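You operate a simulated robot arm through the tools that you are given. There is no shell and no other tool. Be economical: measure what you need, move in short steps, check, and stop when the job is done.

You run a simulated robot arm. Do the job below in one go: nothing can be reset, and whatever is moved stays where it is left.

TASK
Put the beige bag on the teal liner.

The check looks at the end state, three seconds after you hand in, the way a careful person would. Anything else that was tipped, shoved, dropped, spilled or broken makes it a failure.

THE ROBOT
A 6-joint arm with a two-finger parallel gripper, fixed in place. Base frame: the origin is at the foot of the arm, x ahead of it, y to its left, z up; the work surface is at about z = 0.76. Readings come in m, rad, newtons and seconds.
With the tool pointing down near the work surface it reaches from about 0.26 to 0.68 m from the base axis. Its first joint turns from -1.152 to 1.152 rad. Payload 2.9 kg.
Tool frame: the origin (TCP) lies between the finger pads and is the grasp point; the fingertips stand 0.03 m ahead of it; z points along the fingers, y is the line along which they close. Largest opening 0.11 m; finger width 0.02, thickness 0.01; the body of the gripper, 0.048 by 0.112 m, starts 0.055 m behind the TCP.
Orientation is told as [roll, pitch, yaw] about the base's x, y, z axes, in that order, counted from this pose: with the fingers straight down and closing along the base's y, the tool's x points along the base's -x, its y along +y and its z along -z.

THE INTERFACE
- The arm moves only by the tool drive_tool. Its argument "commands" is a list of rows, each a list of 3 entries, a list of its own where there are three numbers: the gripper command, from -1 (shut) to 1 (fully open), values between in proportion, then the shift along the tool's x, y, z in units of 250 mm (1.0 is 250 mm), then the turn, a rotation vector about the tool's x, y, z in units of 60 degrees (1.0 is 60 degrees). In form: [[gripper, [tx, ty, tz], [ax, ay, az]], ...]. A call has 1 to 20 rows; each row is the pose to reach, as a shift and turn from the pose commanded when the call began, along the tool's axes at that moment. A call with a number of a shift or a turn outside -1 to 1 is refused whole. A row lasts 0.2 s, in which the tool goes at most 0.05 m and 0.15 rad; a call with a longer step from one row to the next is refused whole, and so is a gripper value outside its range. Where a pose cannot be reached the arm comes as near as it can. A force on the tool above 40 N (or 10 N above the force at the start of the call, whichever is more), or a blocked arm, ends the call early, and 0.2 s more pass. Each finger travels about 0.108 m/s and halts on what it meets, pressing with about 45 N; the grip force reading is that of the motor and also rises with nothing between the fingers. The clock runs only during rows and for 0.2 s after the last one: add rows that repeat a pose to give the fingers time. It gives the time, the measured TCP pose, the force on the tool (base axes), the opening and the grip force at its end, in the units of the frame above (readings bear some noise).
- Cameras (640 x 400 px; columns grow to the right, rows downward): "scene" is fixed at [0.0676, 0.4194, 1.3952]; the picture's right is [-0.85, -0.53, 0.00], its down [-0.23, 0.38, -0.90] and it looks along [0.48, -0.76, -0.44] (base axes); focal length 328 px, centre (320, 200). "wrist" rides on the gripper at [-0.036, 0, -0.057] in the tool frame; the picture's right is [0.00, -1.00, 0.00], its down [0.97, 0.00, -0.24] and it looks along [0.24, 0.00, 0.97] (tool axes); focal length 218 px, centre (320, 200).
- get_image(camera): a new picture of that camera. No time passes.
- locate(camera, pixels): for up to 12 pixels [column, row] of the newest picture of that camera ("zoom" is the newest enlarged one), the place [x, y, z] in the base frame of the surface seen there, good to about 0.002 m. No time passes.
- zoom(camera, box): a new picture of the part [left, top, right, bottom] of that camera's present view, enlarged. No time passes.
- hand_in(): hands the job in; it is judged then, once.

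Work in short steps. Measure before you move; look again where a grasp or a placing could have gone wrong, and mend it. You have 60 turns and 30 pictures in all, those below and enlarged ones among them. Open the gripper and draw the arm clear of the work before you hand the job in, unless the task says otherwise; then end with one line.

The tools are called after ">>>" as a command line: name --argument value ..., lists and objects as JSON in quotes. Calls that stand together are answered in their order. drive_tool: Moves the arm, as the interface text tells. Its arguments: {"type":"object","properties":{"commands":{"type":"array"}},"required":["commands"]} The other tools are called the same way: get_image (camera) takes a picture; locate (camera, pixels) gives the place of the surface under pixels of a picture; zoom (camera, box) takes an enlarged picture of a part of a camera's view; hand_in () hands the job in.

At the start:

```text
time_s: 0.0
position: [0.3817, -0.2761, 1.0247]
tcp_rot: [0.002, 0.002, 0.001]
ft_force: [-0.6, 0.3, 0.2]
grip_width: 0.1101
grip_force: 0.0
```

scene: 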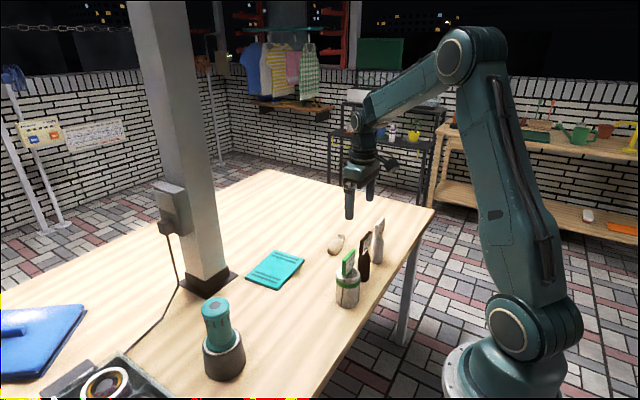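
wrist: 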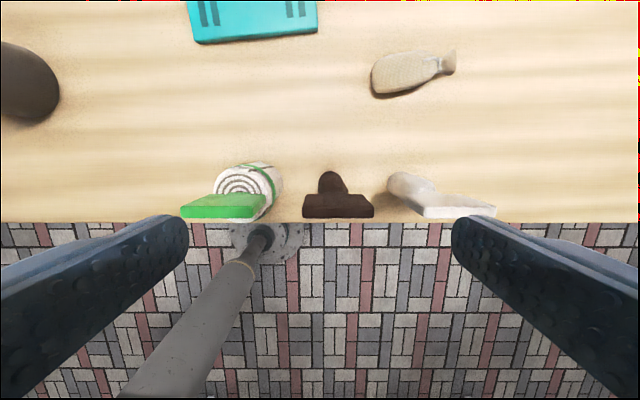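

The bag shows at wrist about (410,72) and the liner at (255,20). I zoom into both and measure them.

>>> zoom --camera "scene" --box '[230, 200, 430, 325]'

>>> locate --camera "wrist" --pixels '[[380, 75], [400, 72], [420, 70], [435, 66], [450, 62], [403, 55], [405, 92], [375, 85], [330, 180], [410, 185], [245, 180], [470, 100]]'

>>> locate --camera "scene" --pixels '[[247, 279], [268, 252], [305, 258], [279, 290], [276, 270], [336, 243], [379, 222], [365, 240], [350, 258], [345, 300], [378, 262], [333, 252]]'

```text
3.20 times, centred on (330, 262) of scene
```

zoom: 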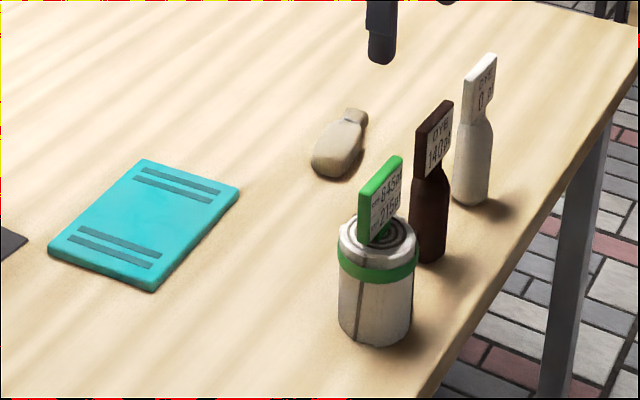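

```text
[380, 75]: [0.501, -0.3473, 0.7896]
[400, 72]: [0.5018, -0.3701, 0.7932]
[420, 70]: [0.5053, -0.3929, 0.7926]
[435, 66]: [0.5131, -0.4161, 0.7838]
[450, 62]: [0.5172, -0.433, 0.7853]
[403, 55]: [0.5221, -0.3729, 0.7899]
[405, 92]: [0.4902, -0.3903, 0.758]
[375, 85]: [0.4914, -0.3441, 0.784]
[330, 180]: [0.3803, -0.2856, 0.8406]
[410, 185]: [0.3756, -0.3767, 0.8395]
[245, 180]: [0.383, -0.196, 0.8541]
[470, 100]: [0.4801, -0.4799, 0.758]
```

```text
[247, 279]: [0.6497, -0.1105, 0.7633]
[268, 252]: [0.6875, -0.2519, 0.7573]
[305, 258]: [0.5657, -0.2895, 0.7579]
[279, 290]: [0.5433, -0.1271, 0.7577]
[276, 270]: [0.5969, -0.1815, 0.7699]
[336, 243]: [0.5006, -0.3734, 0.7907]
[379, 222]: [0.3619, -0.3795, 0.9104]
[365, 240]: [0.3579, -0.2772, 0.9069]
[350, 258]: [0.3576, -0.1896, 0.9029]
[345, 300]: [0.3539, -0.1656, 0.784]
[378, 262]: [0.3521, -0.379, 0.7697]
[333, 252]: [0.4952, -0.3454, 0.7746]
```

The bag lies at about (0.504, -0.375) with its top at z 0.793, and its long axis is roughly along y. The liner centre is about (0.612, -0.195). I move above the bag, staying high, and start turning the jaws towards x.

>>> drive_tool --commands '[[1, [-0.061, -0.05, 0.025], [0, 0, 0.1]], [1, [-0.122, -0.1, 0.05], [0, 0, 0.2]], [1, [-0.183, -0.15, 0.075], [0, 0, 0.3]], [1, [-0.244, -0.2, 0.1], [0, 0, 0.4]], [1, [-0.306, -0.248, 0.125], [0, 0, 0.5]], [1, [-0.367, -0.297, 0.15], [0, 0, 0.58]], [1, [-0.428, -0.347, 0.175], [0, 0, 0.65]], [1, [-0.489, -0.396, 0.2], [0, 0, 0.7]]]'

>>> drive_tool --commands '[[1, [0, 0, 0], [0, 0, 0.12]], [1, [0, 0, 0], [0, 0, 0.24]], [1, [0, 0, 0], [0, 0, 0.36]], [1, [0, 0, 0], [0, 0, 0.48]], [1, [0, 0, 0], [0, 0, 0.6]], [1, [0, 0, 0], [0, 0, 0.642]], [1, [0, 0, 0], [0, 0, 0.642]]]'

>>> get_image --camera "wrist"

```text
time_s: 1.8
position: [0.5033, -0.374, 0.9747]
tcp_rot: [0.001, 0.002, -0.735]
ft_force: [0.5, 0.3, -0.6]
grip_width: 0.1101
grip_force: 0.1
```

```text
time_s: 3.4
position: [0.5036, -0.3729, 0.9752]
tcp_rot: [0.002, 0.001, -1.408]
ft_force: [0.0, -0.2, 0.0]
grip_width: 0.1101
grip_force: 0.0
```

```text
26 pictures are left
```

wrist: 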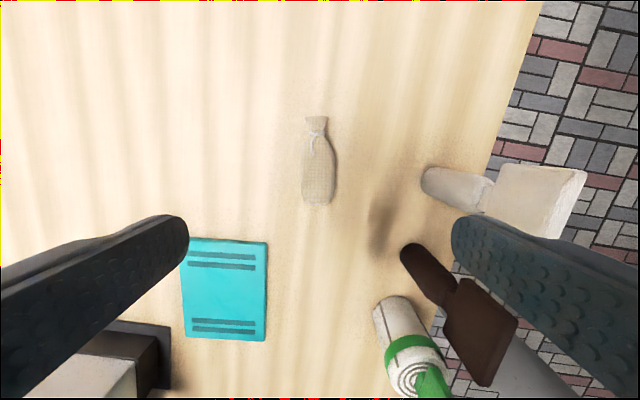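

The bag is now aligned with the jaws, running from (316,117) to (319,205) in the wrist picture. I refine its outline and the liner corners, and check the clearance of the bottles.

>>> locate --camera "wrist" --pixels '[[316, 122], [318, 145], [319, 165], [319, 185], [319, 200], [306, 175], [332, 175], [190, 241], [266, 245], [264, 338], [187, 335], [226, 290]]'

>>> locate --camera "wrist" --pixels '[[424, 180], [490, 185], [403, 252], [470, 290], [376, 315], [395, 299], [385, 340]]'

```text
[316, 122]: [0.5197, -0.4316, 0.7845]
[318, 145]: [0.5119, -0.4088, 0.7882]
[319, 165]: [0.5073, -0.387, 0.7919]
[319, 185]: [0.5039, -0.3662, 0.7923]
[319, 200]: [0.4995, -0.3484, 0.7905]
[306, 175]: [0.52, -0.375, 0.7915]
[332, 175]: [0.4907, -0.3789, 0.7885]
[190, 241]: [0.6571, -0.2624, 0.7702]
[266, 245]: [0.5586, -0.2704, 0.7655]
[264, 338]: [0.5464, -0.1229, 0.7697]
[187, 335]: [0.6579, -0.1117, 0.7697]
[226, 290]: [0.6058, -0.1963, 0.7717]
```

```text
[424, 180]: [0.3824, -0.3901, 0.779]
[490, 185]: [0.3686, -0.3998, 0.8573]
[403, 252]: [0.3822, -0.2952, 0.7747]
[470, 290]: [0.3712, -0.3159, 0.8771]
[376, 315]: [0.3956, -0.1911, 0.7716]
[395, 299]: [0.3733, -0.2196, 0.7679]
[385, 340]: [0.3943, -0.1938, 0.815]
```

The bottles reach only to x≈0.396, while the near finger comes to x≈0.44, so the way down is clear. The liner spans x 0.55–0.658 and y -0.27 to -0.115, with its top at 0.770. I descend to z 0.792 with the jaws open.

>>> drive_tool --commands '[[1, [-0.005, 0.002, 0.13], [0, 0, 0]], [1, [-0.01, 0.004, 0.26], [0, 0, 0]], [1, [-0.013, 0.004, 0.39], [0, 0, 0]], [1, [-0.013, 0.004, 0.51], [0, 0, 0]], [1, [-0.013, 0.004, 0.6], [0, 0, 0]], [1, [-0.013, 0.004, 0.67], [0, 0, 0]], [1, [-0.013, 0.004, 0.71], [0, 0, 0]], [1, [-0.013, 0.004, 0.733], [0, 0, 0]], [1, [-0.013, 0.004, 0.733], [0, 0, 0]]]'

>>> get_image --camera "wrist"

```text
time_s: 5.4
position: [0.5048, -0.3768, 0.7923]
tcp_rot: [0.002, 0.0, -1.407]
ft_force: [-0.4, 0.6, 0.3]
grip_width: 0.1101
grip_force: 0.1
```

```text
25 pictures are left
```

wrist: 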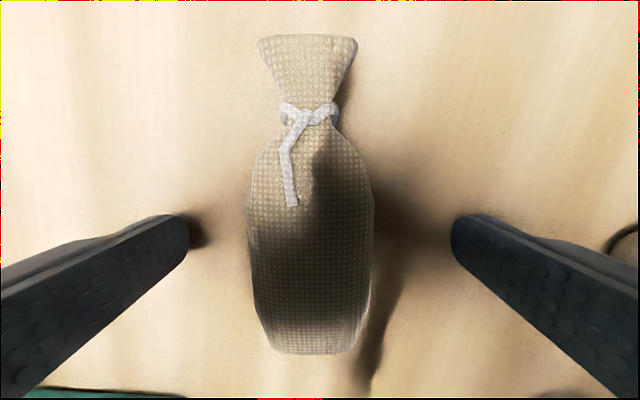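

The bag sits centred between the fingers (about column 311). I close gently by stages, to avoid crushing it.

>>> drive_tool --commands '[[0.4, [0, 0, 0], [0, 0, 0]], [0, [0, 0, 0], [0, 0, 0]], [-0.2, [0, 0, 0], [0, 0, 0]], [-0.35, [0, 0, 0], [0, 0, 0]], [-0.35, [0, 0, 0], [0, 0, 0]]]'

```text
time_s: 6.6
position: [0.5055, -0.3773, 0.7914]
tcp_rot: [0.002, 0.001, -1.407]
ft_force: [-0.5, 0.3, 1.0]
grip_width: 0.0388
grip_force: 45.2
```

The grip holds at 0.0388 m with 45 N. I lift slightly by 0.07 m, and measure the pillar close to the liner before carrying.

>>> drive_tool --commands '[[-0.4, [0, 0, -0.04], [0, 0, 0]], [-0.4, [0, 0, -0.12], [0, 0, 0]], [-0.4, [0, 0, -0.2], [0, 0, 0]], [-0.4, [0, 0, -0.28], [0, 0, 0]], [-0.4, [0, 0, -0.28], [0, 0, 0]]]'

>>> get_image --camera "scene"

>>> locate --camera "scene" --pixels '[[210, 294], [238, 275], [180, 285], [205, 200], [220, 200], [180, 210], [190, 205], [188, 280], [215, 310], [220, 150], [205, 100], [160, 200]]'

```text
time_s: 7.8
position: [0.5058, -0.3759, 0.8635]
tcp_rot: [0.003, 0.002, -1.406]
ft_force: [0.1, -0.2, 0.2]
grip_width: 0.0329
grip_force: 0.1
```

```text
24 pictures are left
```

scene: 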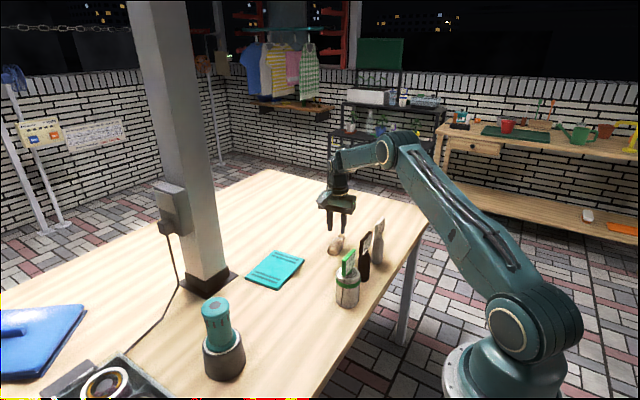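

```text
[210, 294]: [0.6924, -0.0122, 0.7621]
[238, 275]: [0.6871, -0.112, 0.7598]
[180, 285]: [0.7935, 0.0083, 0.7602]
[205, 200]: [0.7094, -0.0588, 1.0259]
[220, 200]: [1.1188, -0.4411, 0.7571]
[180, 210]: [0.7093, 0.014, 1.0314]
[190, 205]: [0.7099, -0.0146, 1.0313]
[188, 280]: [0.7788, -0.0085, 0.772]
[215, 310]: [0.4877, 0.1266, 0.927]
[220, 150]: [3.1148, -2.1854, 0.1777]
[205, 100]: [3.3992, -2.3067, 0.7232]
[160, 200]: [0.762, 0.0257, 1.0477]
```

The grip force is 0.1 N at 0.0329 m, so the bag slipped out and was left on the table. I look from the wrist.

>>> get_image --camera "wrist"

>>> zoom --camera "scene" --box '[290, 180, 390, 270]'

```text
23 pictures are left
```

wrist: 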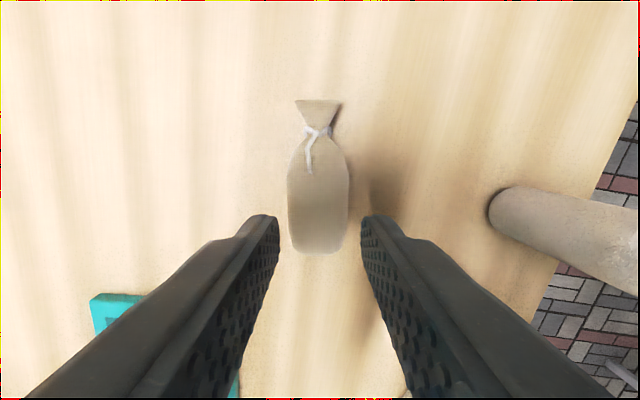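

```text
4.44 times, centred on (340, 225) of scene
```

zoom: 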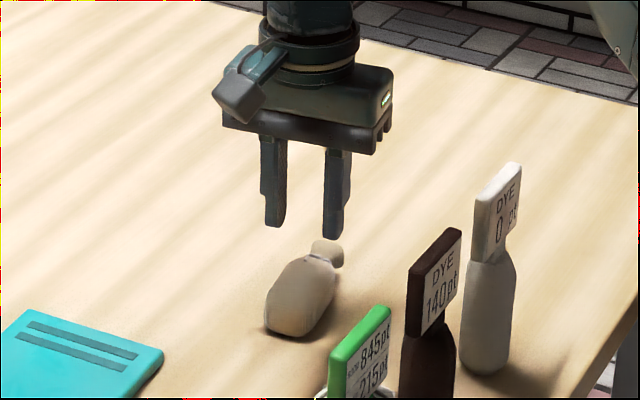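

The bag is still lying in place. I measure it again, and then regrip it with a full squeeze and a slow lift.

>>> locate --camera "wrist" --pixels '[[318, 105], [316, 130], [318, 160], [319, 185], [319, 210], [319, 235], [319, 250], [292, 200], [345, 200], [292, 235], [345, 235], [296, 170]]'

```text
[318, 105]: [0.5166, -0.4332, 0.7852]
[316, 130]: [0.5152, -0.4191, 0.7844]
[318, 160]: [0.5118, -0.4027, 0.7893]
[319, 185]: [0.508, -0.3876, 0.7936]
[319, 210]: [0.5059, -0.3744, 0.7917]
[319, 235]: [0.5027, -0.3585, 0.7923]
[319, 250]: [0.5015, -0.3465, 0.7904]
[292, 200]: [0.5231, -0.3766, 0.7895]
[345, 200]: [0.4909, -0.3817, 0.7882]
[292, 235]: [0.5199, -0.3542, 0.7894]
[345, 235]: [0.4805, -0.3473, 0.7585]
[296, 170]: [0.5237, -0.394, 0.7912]
```

I descend again, a little nearer the bag's widest part (y ≈ -0.382), with the jaws opened to about 0.085 m.

>>> drive_tool --commands '[[0.5, [0, 0, 0], [0, 0, 0]], [0.5, [-0.01, 0, 0], [0, 0, 0]], [0.5, [-0.024, 0, 0.08], [0, 0, 0]], [0.5, [-0.024, 0, 0.16], [0, 0, 0]], [0.5, [-0.024, 0, 0.23], [0, 0, 0]], [0.5, [-0.024, 0, 0.27], [0, 0, 0]], [0.5, [-0.024, 0, 0.294], [0, 0, 0]], [0.5, [-0.024, 0, 0.294], [0, 0, 0]]]'

>>> drive_tool --commands '[[0, [0, 0, 0], [0, 0, 0]], [-0.4, [0, 0, 0], [0, 0, 0]], [-1, [0, 0, 0], [0, 0, 0]], [-1, [0, 0, 0], [0, 0, 0]], [-1, [0, 0, 0], [0, 0, 0]], [-1, [0, 0, 0], [0, 0, 0]]]'

>>> drive_tool --commands '[[-1, [0, 0, -0.01], [0, 0, 0]], [-1, [0, 0, -0.02], [0, 0, 0]], [-1, [0, 0, -0.03], [0, 0, 0]], [-1, [0, 0, -0.04], [0, 0, 0]]]'

>>> get_image --camera "wrist"

```text
time_s: 9.6
position: [0.5064, -0.3819, 0.7899]
tcp_rot: [0.001, 0.001, -1.404]
ft_force: [-0.1, 0.9, -0.6]
grip_width: 0.0824
grip_force: 0.0
```

```text
time_s: 11.0
position: [0.5063, -0.3811, 0.7905]
tcp_rot: [0.002, 0.002, -1.407]
ft_force: [0.3, -0.6, 0.6]
grip_width: 0.0392
grip_force: 45.0
```

```text
time_s: 12.0
position: [0.5056, -0.3809, 0.7997]
tcp_rot: [0.001, 0.002, -1.407]
ft_force: [0.4, -0.8, -0.8]
grip_width: 0.039
grip_force: 45.4
```

```text
21 pictures are left
```

wrist: 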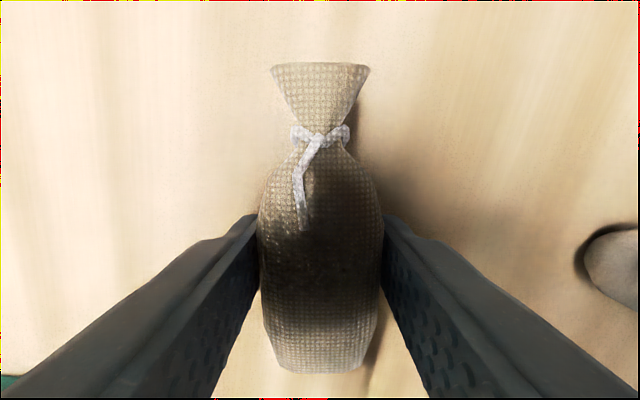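

The grip reads 45 N at 0.039 m after a 10 mm rise. I check whether the bag has risen, its top having been at 0.793.

>>> locate --camera "wrist" --pixels '[[320, 240], [320, 280], [320, 330], [320, 90], [320, 180]]'

>>> zoom --camera "scene" --box '[290, 190, 390, 280]'

```text
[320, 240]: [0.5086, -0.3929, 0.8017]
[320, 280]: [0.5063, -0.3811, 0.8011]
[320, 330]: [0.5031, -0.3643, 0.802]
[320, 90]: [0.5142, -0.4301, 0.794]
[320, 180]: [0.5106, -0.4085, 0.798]
```

```text
4.44 times, centred on (340, 235) of scene
```

zoom: 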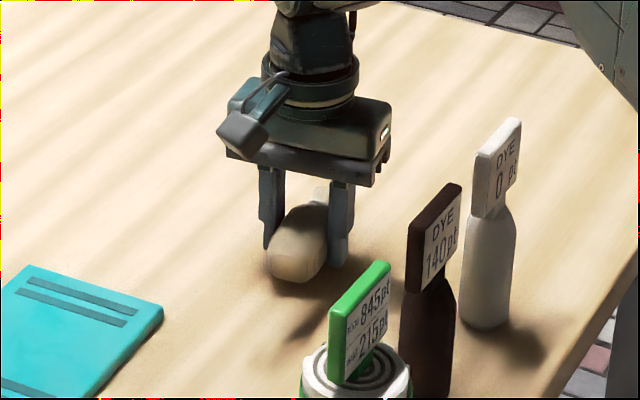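

The bag has risen 9 mm and hangs level. The first grip probably slipped from the quicker lift, so I raise another 20 mm slowly.

>>> drive_tool --commands '[[-1, [0, 0, -0.01], [0, 0, 0]], [-1, [0, 0, -0.02], [0, 0, 0]], [-1, [0, 0, -0.03], [0, 0, 0]], [-1, [0, 0, -0.04], [0, 0, 0]], [-1, [0, 0, -0.05], [0, 0, 0]], [-1, [0, 0, -0.06], [0, 0, 0]], [-1, [0, 0, -0.07], [0, 0, 0]], [-1, [0, 0, -0.08], [0, 0, 0]]]'

>>> get_image --camera "wrist"

>>> locate --camera "wrist" --pixels '[[320, 240], [320, 280], [320, 330], [320, 90], [320, 180]]'

```text
time_s: 13.8
position: [0.5053, -0.3832, 0.8205]
tcp_rot: [0.0, 0.001, -1.404]
ft_force: [-0.1, 0.1, 0.1]
grip_width: 0.0395
grip_force: 45.1
```

```text
19 pictures are left
```

wrist: 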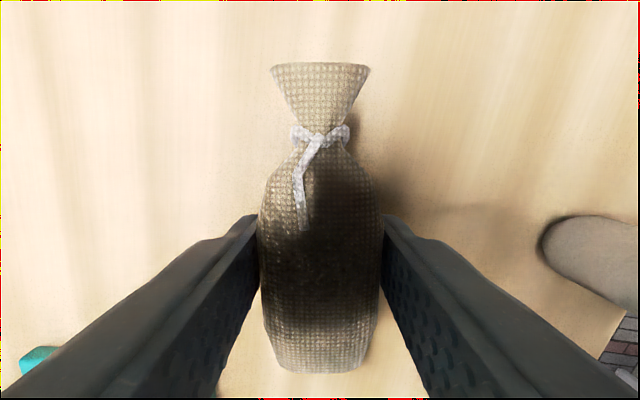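

```text
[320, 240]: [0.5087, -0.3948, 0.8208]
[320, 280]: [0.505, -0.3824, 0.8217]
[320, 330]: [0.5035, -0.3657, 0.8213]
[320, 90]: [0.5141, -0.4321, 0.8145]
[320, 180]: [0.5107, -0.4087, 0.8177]
```

The bag rose together with the tool and did not slip. I carry it gently by (+0.097, +0.199) with 15 mm of extra height, starting and stopping smoothly.

>>> drive_tool --commands '[[-1, [0.007, 0.005, -0.01], [0, 0, 0]], [-1, [0.022, 0.015, -0.02], [0, 0, 0]], [-1, [0.05, 0.036, -0.03], [0, 0, 0]], [-1, [0.087, 0.062, -0.04], [0, 0, 0]], [-1, [0.13, 0.093, -0.05], [0, 0, 0]], [-1, [0.175, 0.125, -0.06], [0, 0, 0]], [-1, [0.22, 0.157, -0.06], [0, 0, 0]], [-1, [0.265, 0.189, -0.06], [0, 0, 0]], [-1, [0.31, 0.221, -0.06], [0, 0, 0]], [-1, [0.355, 0.253, -0.06], [0, 0, 0]], [-1, [0.4, 0.285, -0.06], [0, 0, 0]], [-1, [0.445, 0.317, -0.06], [0, 0, 0]], [-1, [0.49, 0.349, -0.06], [0, 0, 0]], [-1, [0.535, 0.381, -0.06], [0, 0, 0]], [-1, [0.58, 0.413, -0.06], [0, 0, 0]], [-1, [0.625, 0.445, -0.06], [0, 0, 0]], [-1, [0.665, 0.474, -0.06], [0, 0, 0]], [-1, [0.695, 0.495, -0.06], [0, 0, 0]], [-1, [0.714, 0.509, -0.06], [0, 0, 0]], [-1, [0.721, 0.514, -0.06], [0, 0, 0]]]'

>>> get_image --camera "wrist"

>>> get_image --camera "scene"

>>> locate --camera "wrist" --pixels '[[320, 240], [320, 280], [320, 330], [320, 365], [320, 90], [320, 68], [320, 180]]'

```text
time_s: 18.0
position: [0.6036, -0.1842, 0.8337]
tcp_rot: [0.001, 0.001, -1.404]
ft_force: [0.8, -0.4, -0.3]
grip_width: 0.0395
grip_force: 44.9
```

```text
18 pictures are left
```

wrist: 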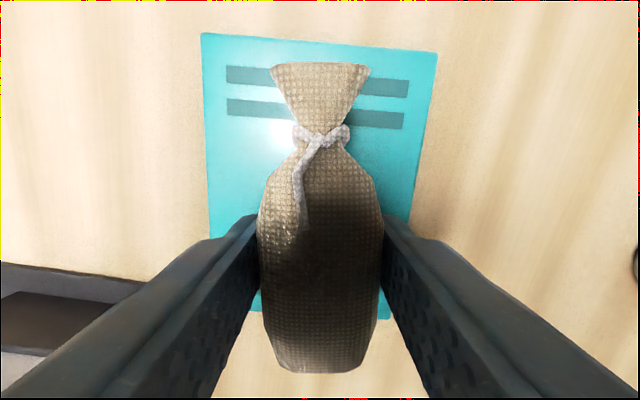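

```text
17 pictures are left
```

scene: 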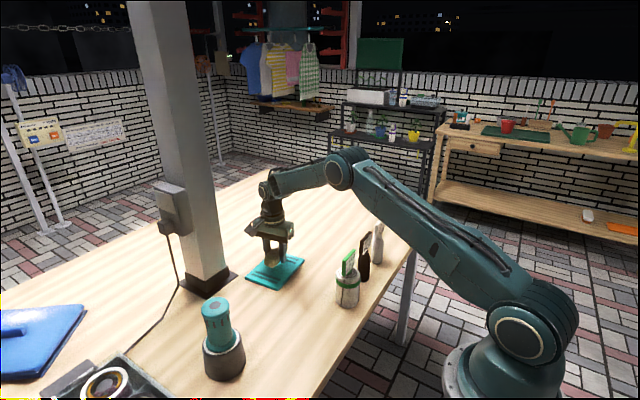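

```text
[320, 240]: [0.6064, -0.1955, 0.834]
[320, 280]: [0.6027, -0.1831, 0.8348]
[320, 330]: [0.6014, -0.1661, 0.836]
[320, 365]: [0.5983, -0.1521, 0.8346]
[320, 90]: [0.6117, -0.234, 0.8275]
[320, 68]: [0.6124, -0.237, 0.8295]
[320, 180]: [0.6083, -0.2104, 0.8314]
```

The bag is over the liner, spanning y -0.147 to -0.24 within -0.115 to -0.27. Its bottom is at about 0.800 against the liner's 0.770, so I lower it 30 mm slowly.

>>> drive_tool --commands '[[-1, [0, 0, 0.01], [0, 0, 0]], [-1, [0, 0, 0.025], [0, 0, 0]], [-1, [0, 0, 0.045], [0, 0, 0]], [-1, [0, 0, 0.065], [0, 0, 0]], [-1, [0, 0, 0.085], [0, 0, 0]], [-1, [0, 0, 0.1], [0, 0, 0]], [-1, [0, 0, 0.11], [0, 0, 0]], [-1, [0, 0, 0.116], [0, 0, 0]], [-1, [0, 0, 0.12], [0, 0, 0]], [-1, [0, 0, 0.12], [0, 0, 0]]]'

>>> zoom --camera "scene" --box '[230, 210, 320, 300]'

```text
time_s: 20.2
position: [0.6043, -0.1844, 0.8036]
tcp_rot: [0.001, 0.002, -1.407]
ft_force: [-1.4, 0.2, -0.1]
grip_width: 0.0391
grip_force: 44.5
```

```text
4.44 times, centred on (275, 255) of scene
```

zoom: 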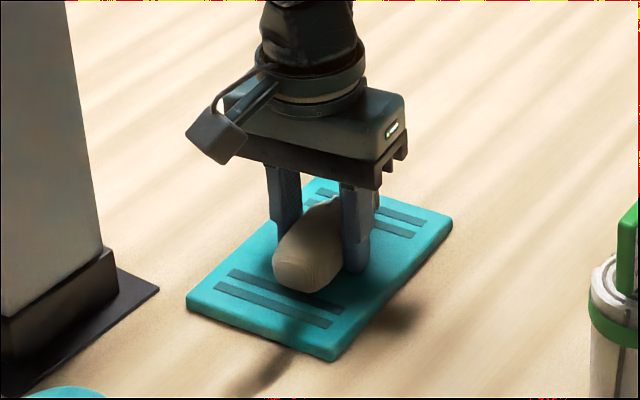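

No contact force shows yet. I creep down 2 mm more and read the force.

>>> drive_tool --commands '[[-1, [0, 0, 0.003], [0, 0, 0]], [-1, [0, 0, 0.006], [0, 0, 0]], [-1, [0, 0, 0.008], [0, 0, 0]], [-1, [0, 0, 0.008], [0, 0, 0]]]'

```text
time_s: 21.2
position: [0.6043, -0.1849, 0.8017]
tcp_rot: [0.002, 0.001, -1.405]
ft_force: [-1.0, 1.3, 8.3]
grip_width: 0.0392
grip_force: 44.9
```

The upward force of 8 N shows the bag is resting on the liner. I open gently to about 0.07 m and rise slowly.

>>> drive_tool --commands '[[-0.25, [0, 0, 0], [0, 0, 0]], [-0.1, [0, 0, 0], [0, 0, 0]], [0.1, [0, 0, 0], [0, 0, 0]], [0.27, [0, 0, 0], [0, 0, 0]], [0.27, [0, 0, 0], [0, 0, 0]], [0.27, [0, 0, -0.03], [0, 0, 0]], [0.27, [0, 0, -0.1], [0, 0, 0]], [0.27, [0, 0, -0.2], [0, 0, 0]], [0.27, [0, 0, -0.32], [0, 0, 0]], [0.27, [0, 0, -0.45], [0, 0, 0]], [0.27, [0, 0, -0.58], [0, 0, 0]], [0.27, [0, 0, -0.7], [0, 0, 0]], [1, [0, 0, -0.7], [0, 0, 0]], [1, [0, 0, -0.7], [0, 0, 0]]]'

>>> get_image --camera "wrist"

>>> zoom --camera "scene" --box '[220, 180, 420, 310]'

```text
time_s: 24.2
position: [0.6041, -0.1826, 0.9753]
tcp_rot: [0.002, 0.001, -1.405]
ft_force: [0.4, 0.3, 0.2]
grip_width: 0.1102
grip_force: 0.1
```

```text
15 pictures are left
```

wrist: 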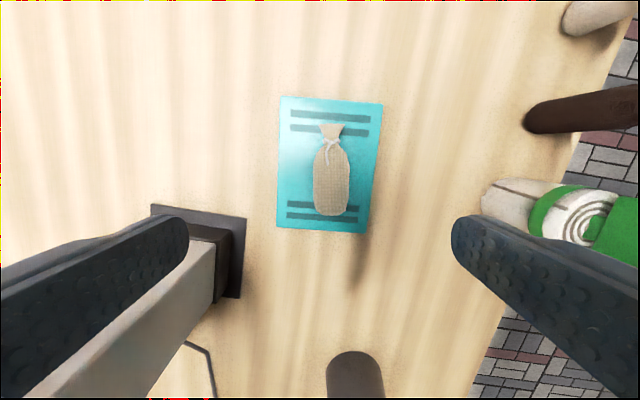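

```text
3.08 times, centred on (320, 245) of scene
```

zoom: 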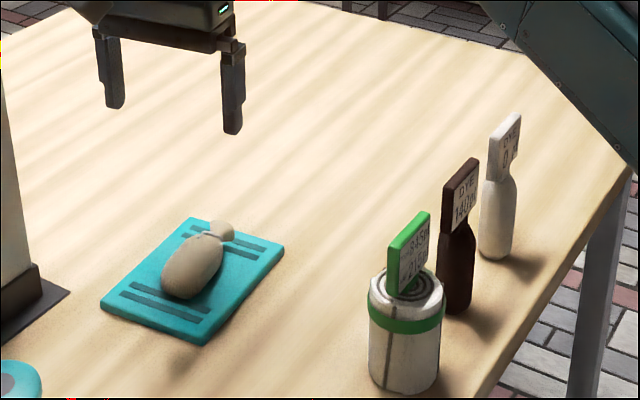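

The bag lies wholly on the liner, the bottles stand as before, and the open gripper is 0.2 m above the work. I hand in.

>>> hand_in

```text
The job is handed in.
```

The beige bag is resting fully on the teal liner, and in the last pictures nothing else had moved; the first lift slipped and left the bag on the table, so I regripped it and lifted more slowly.
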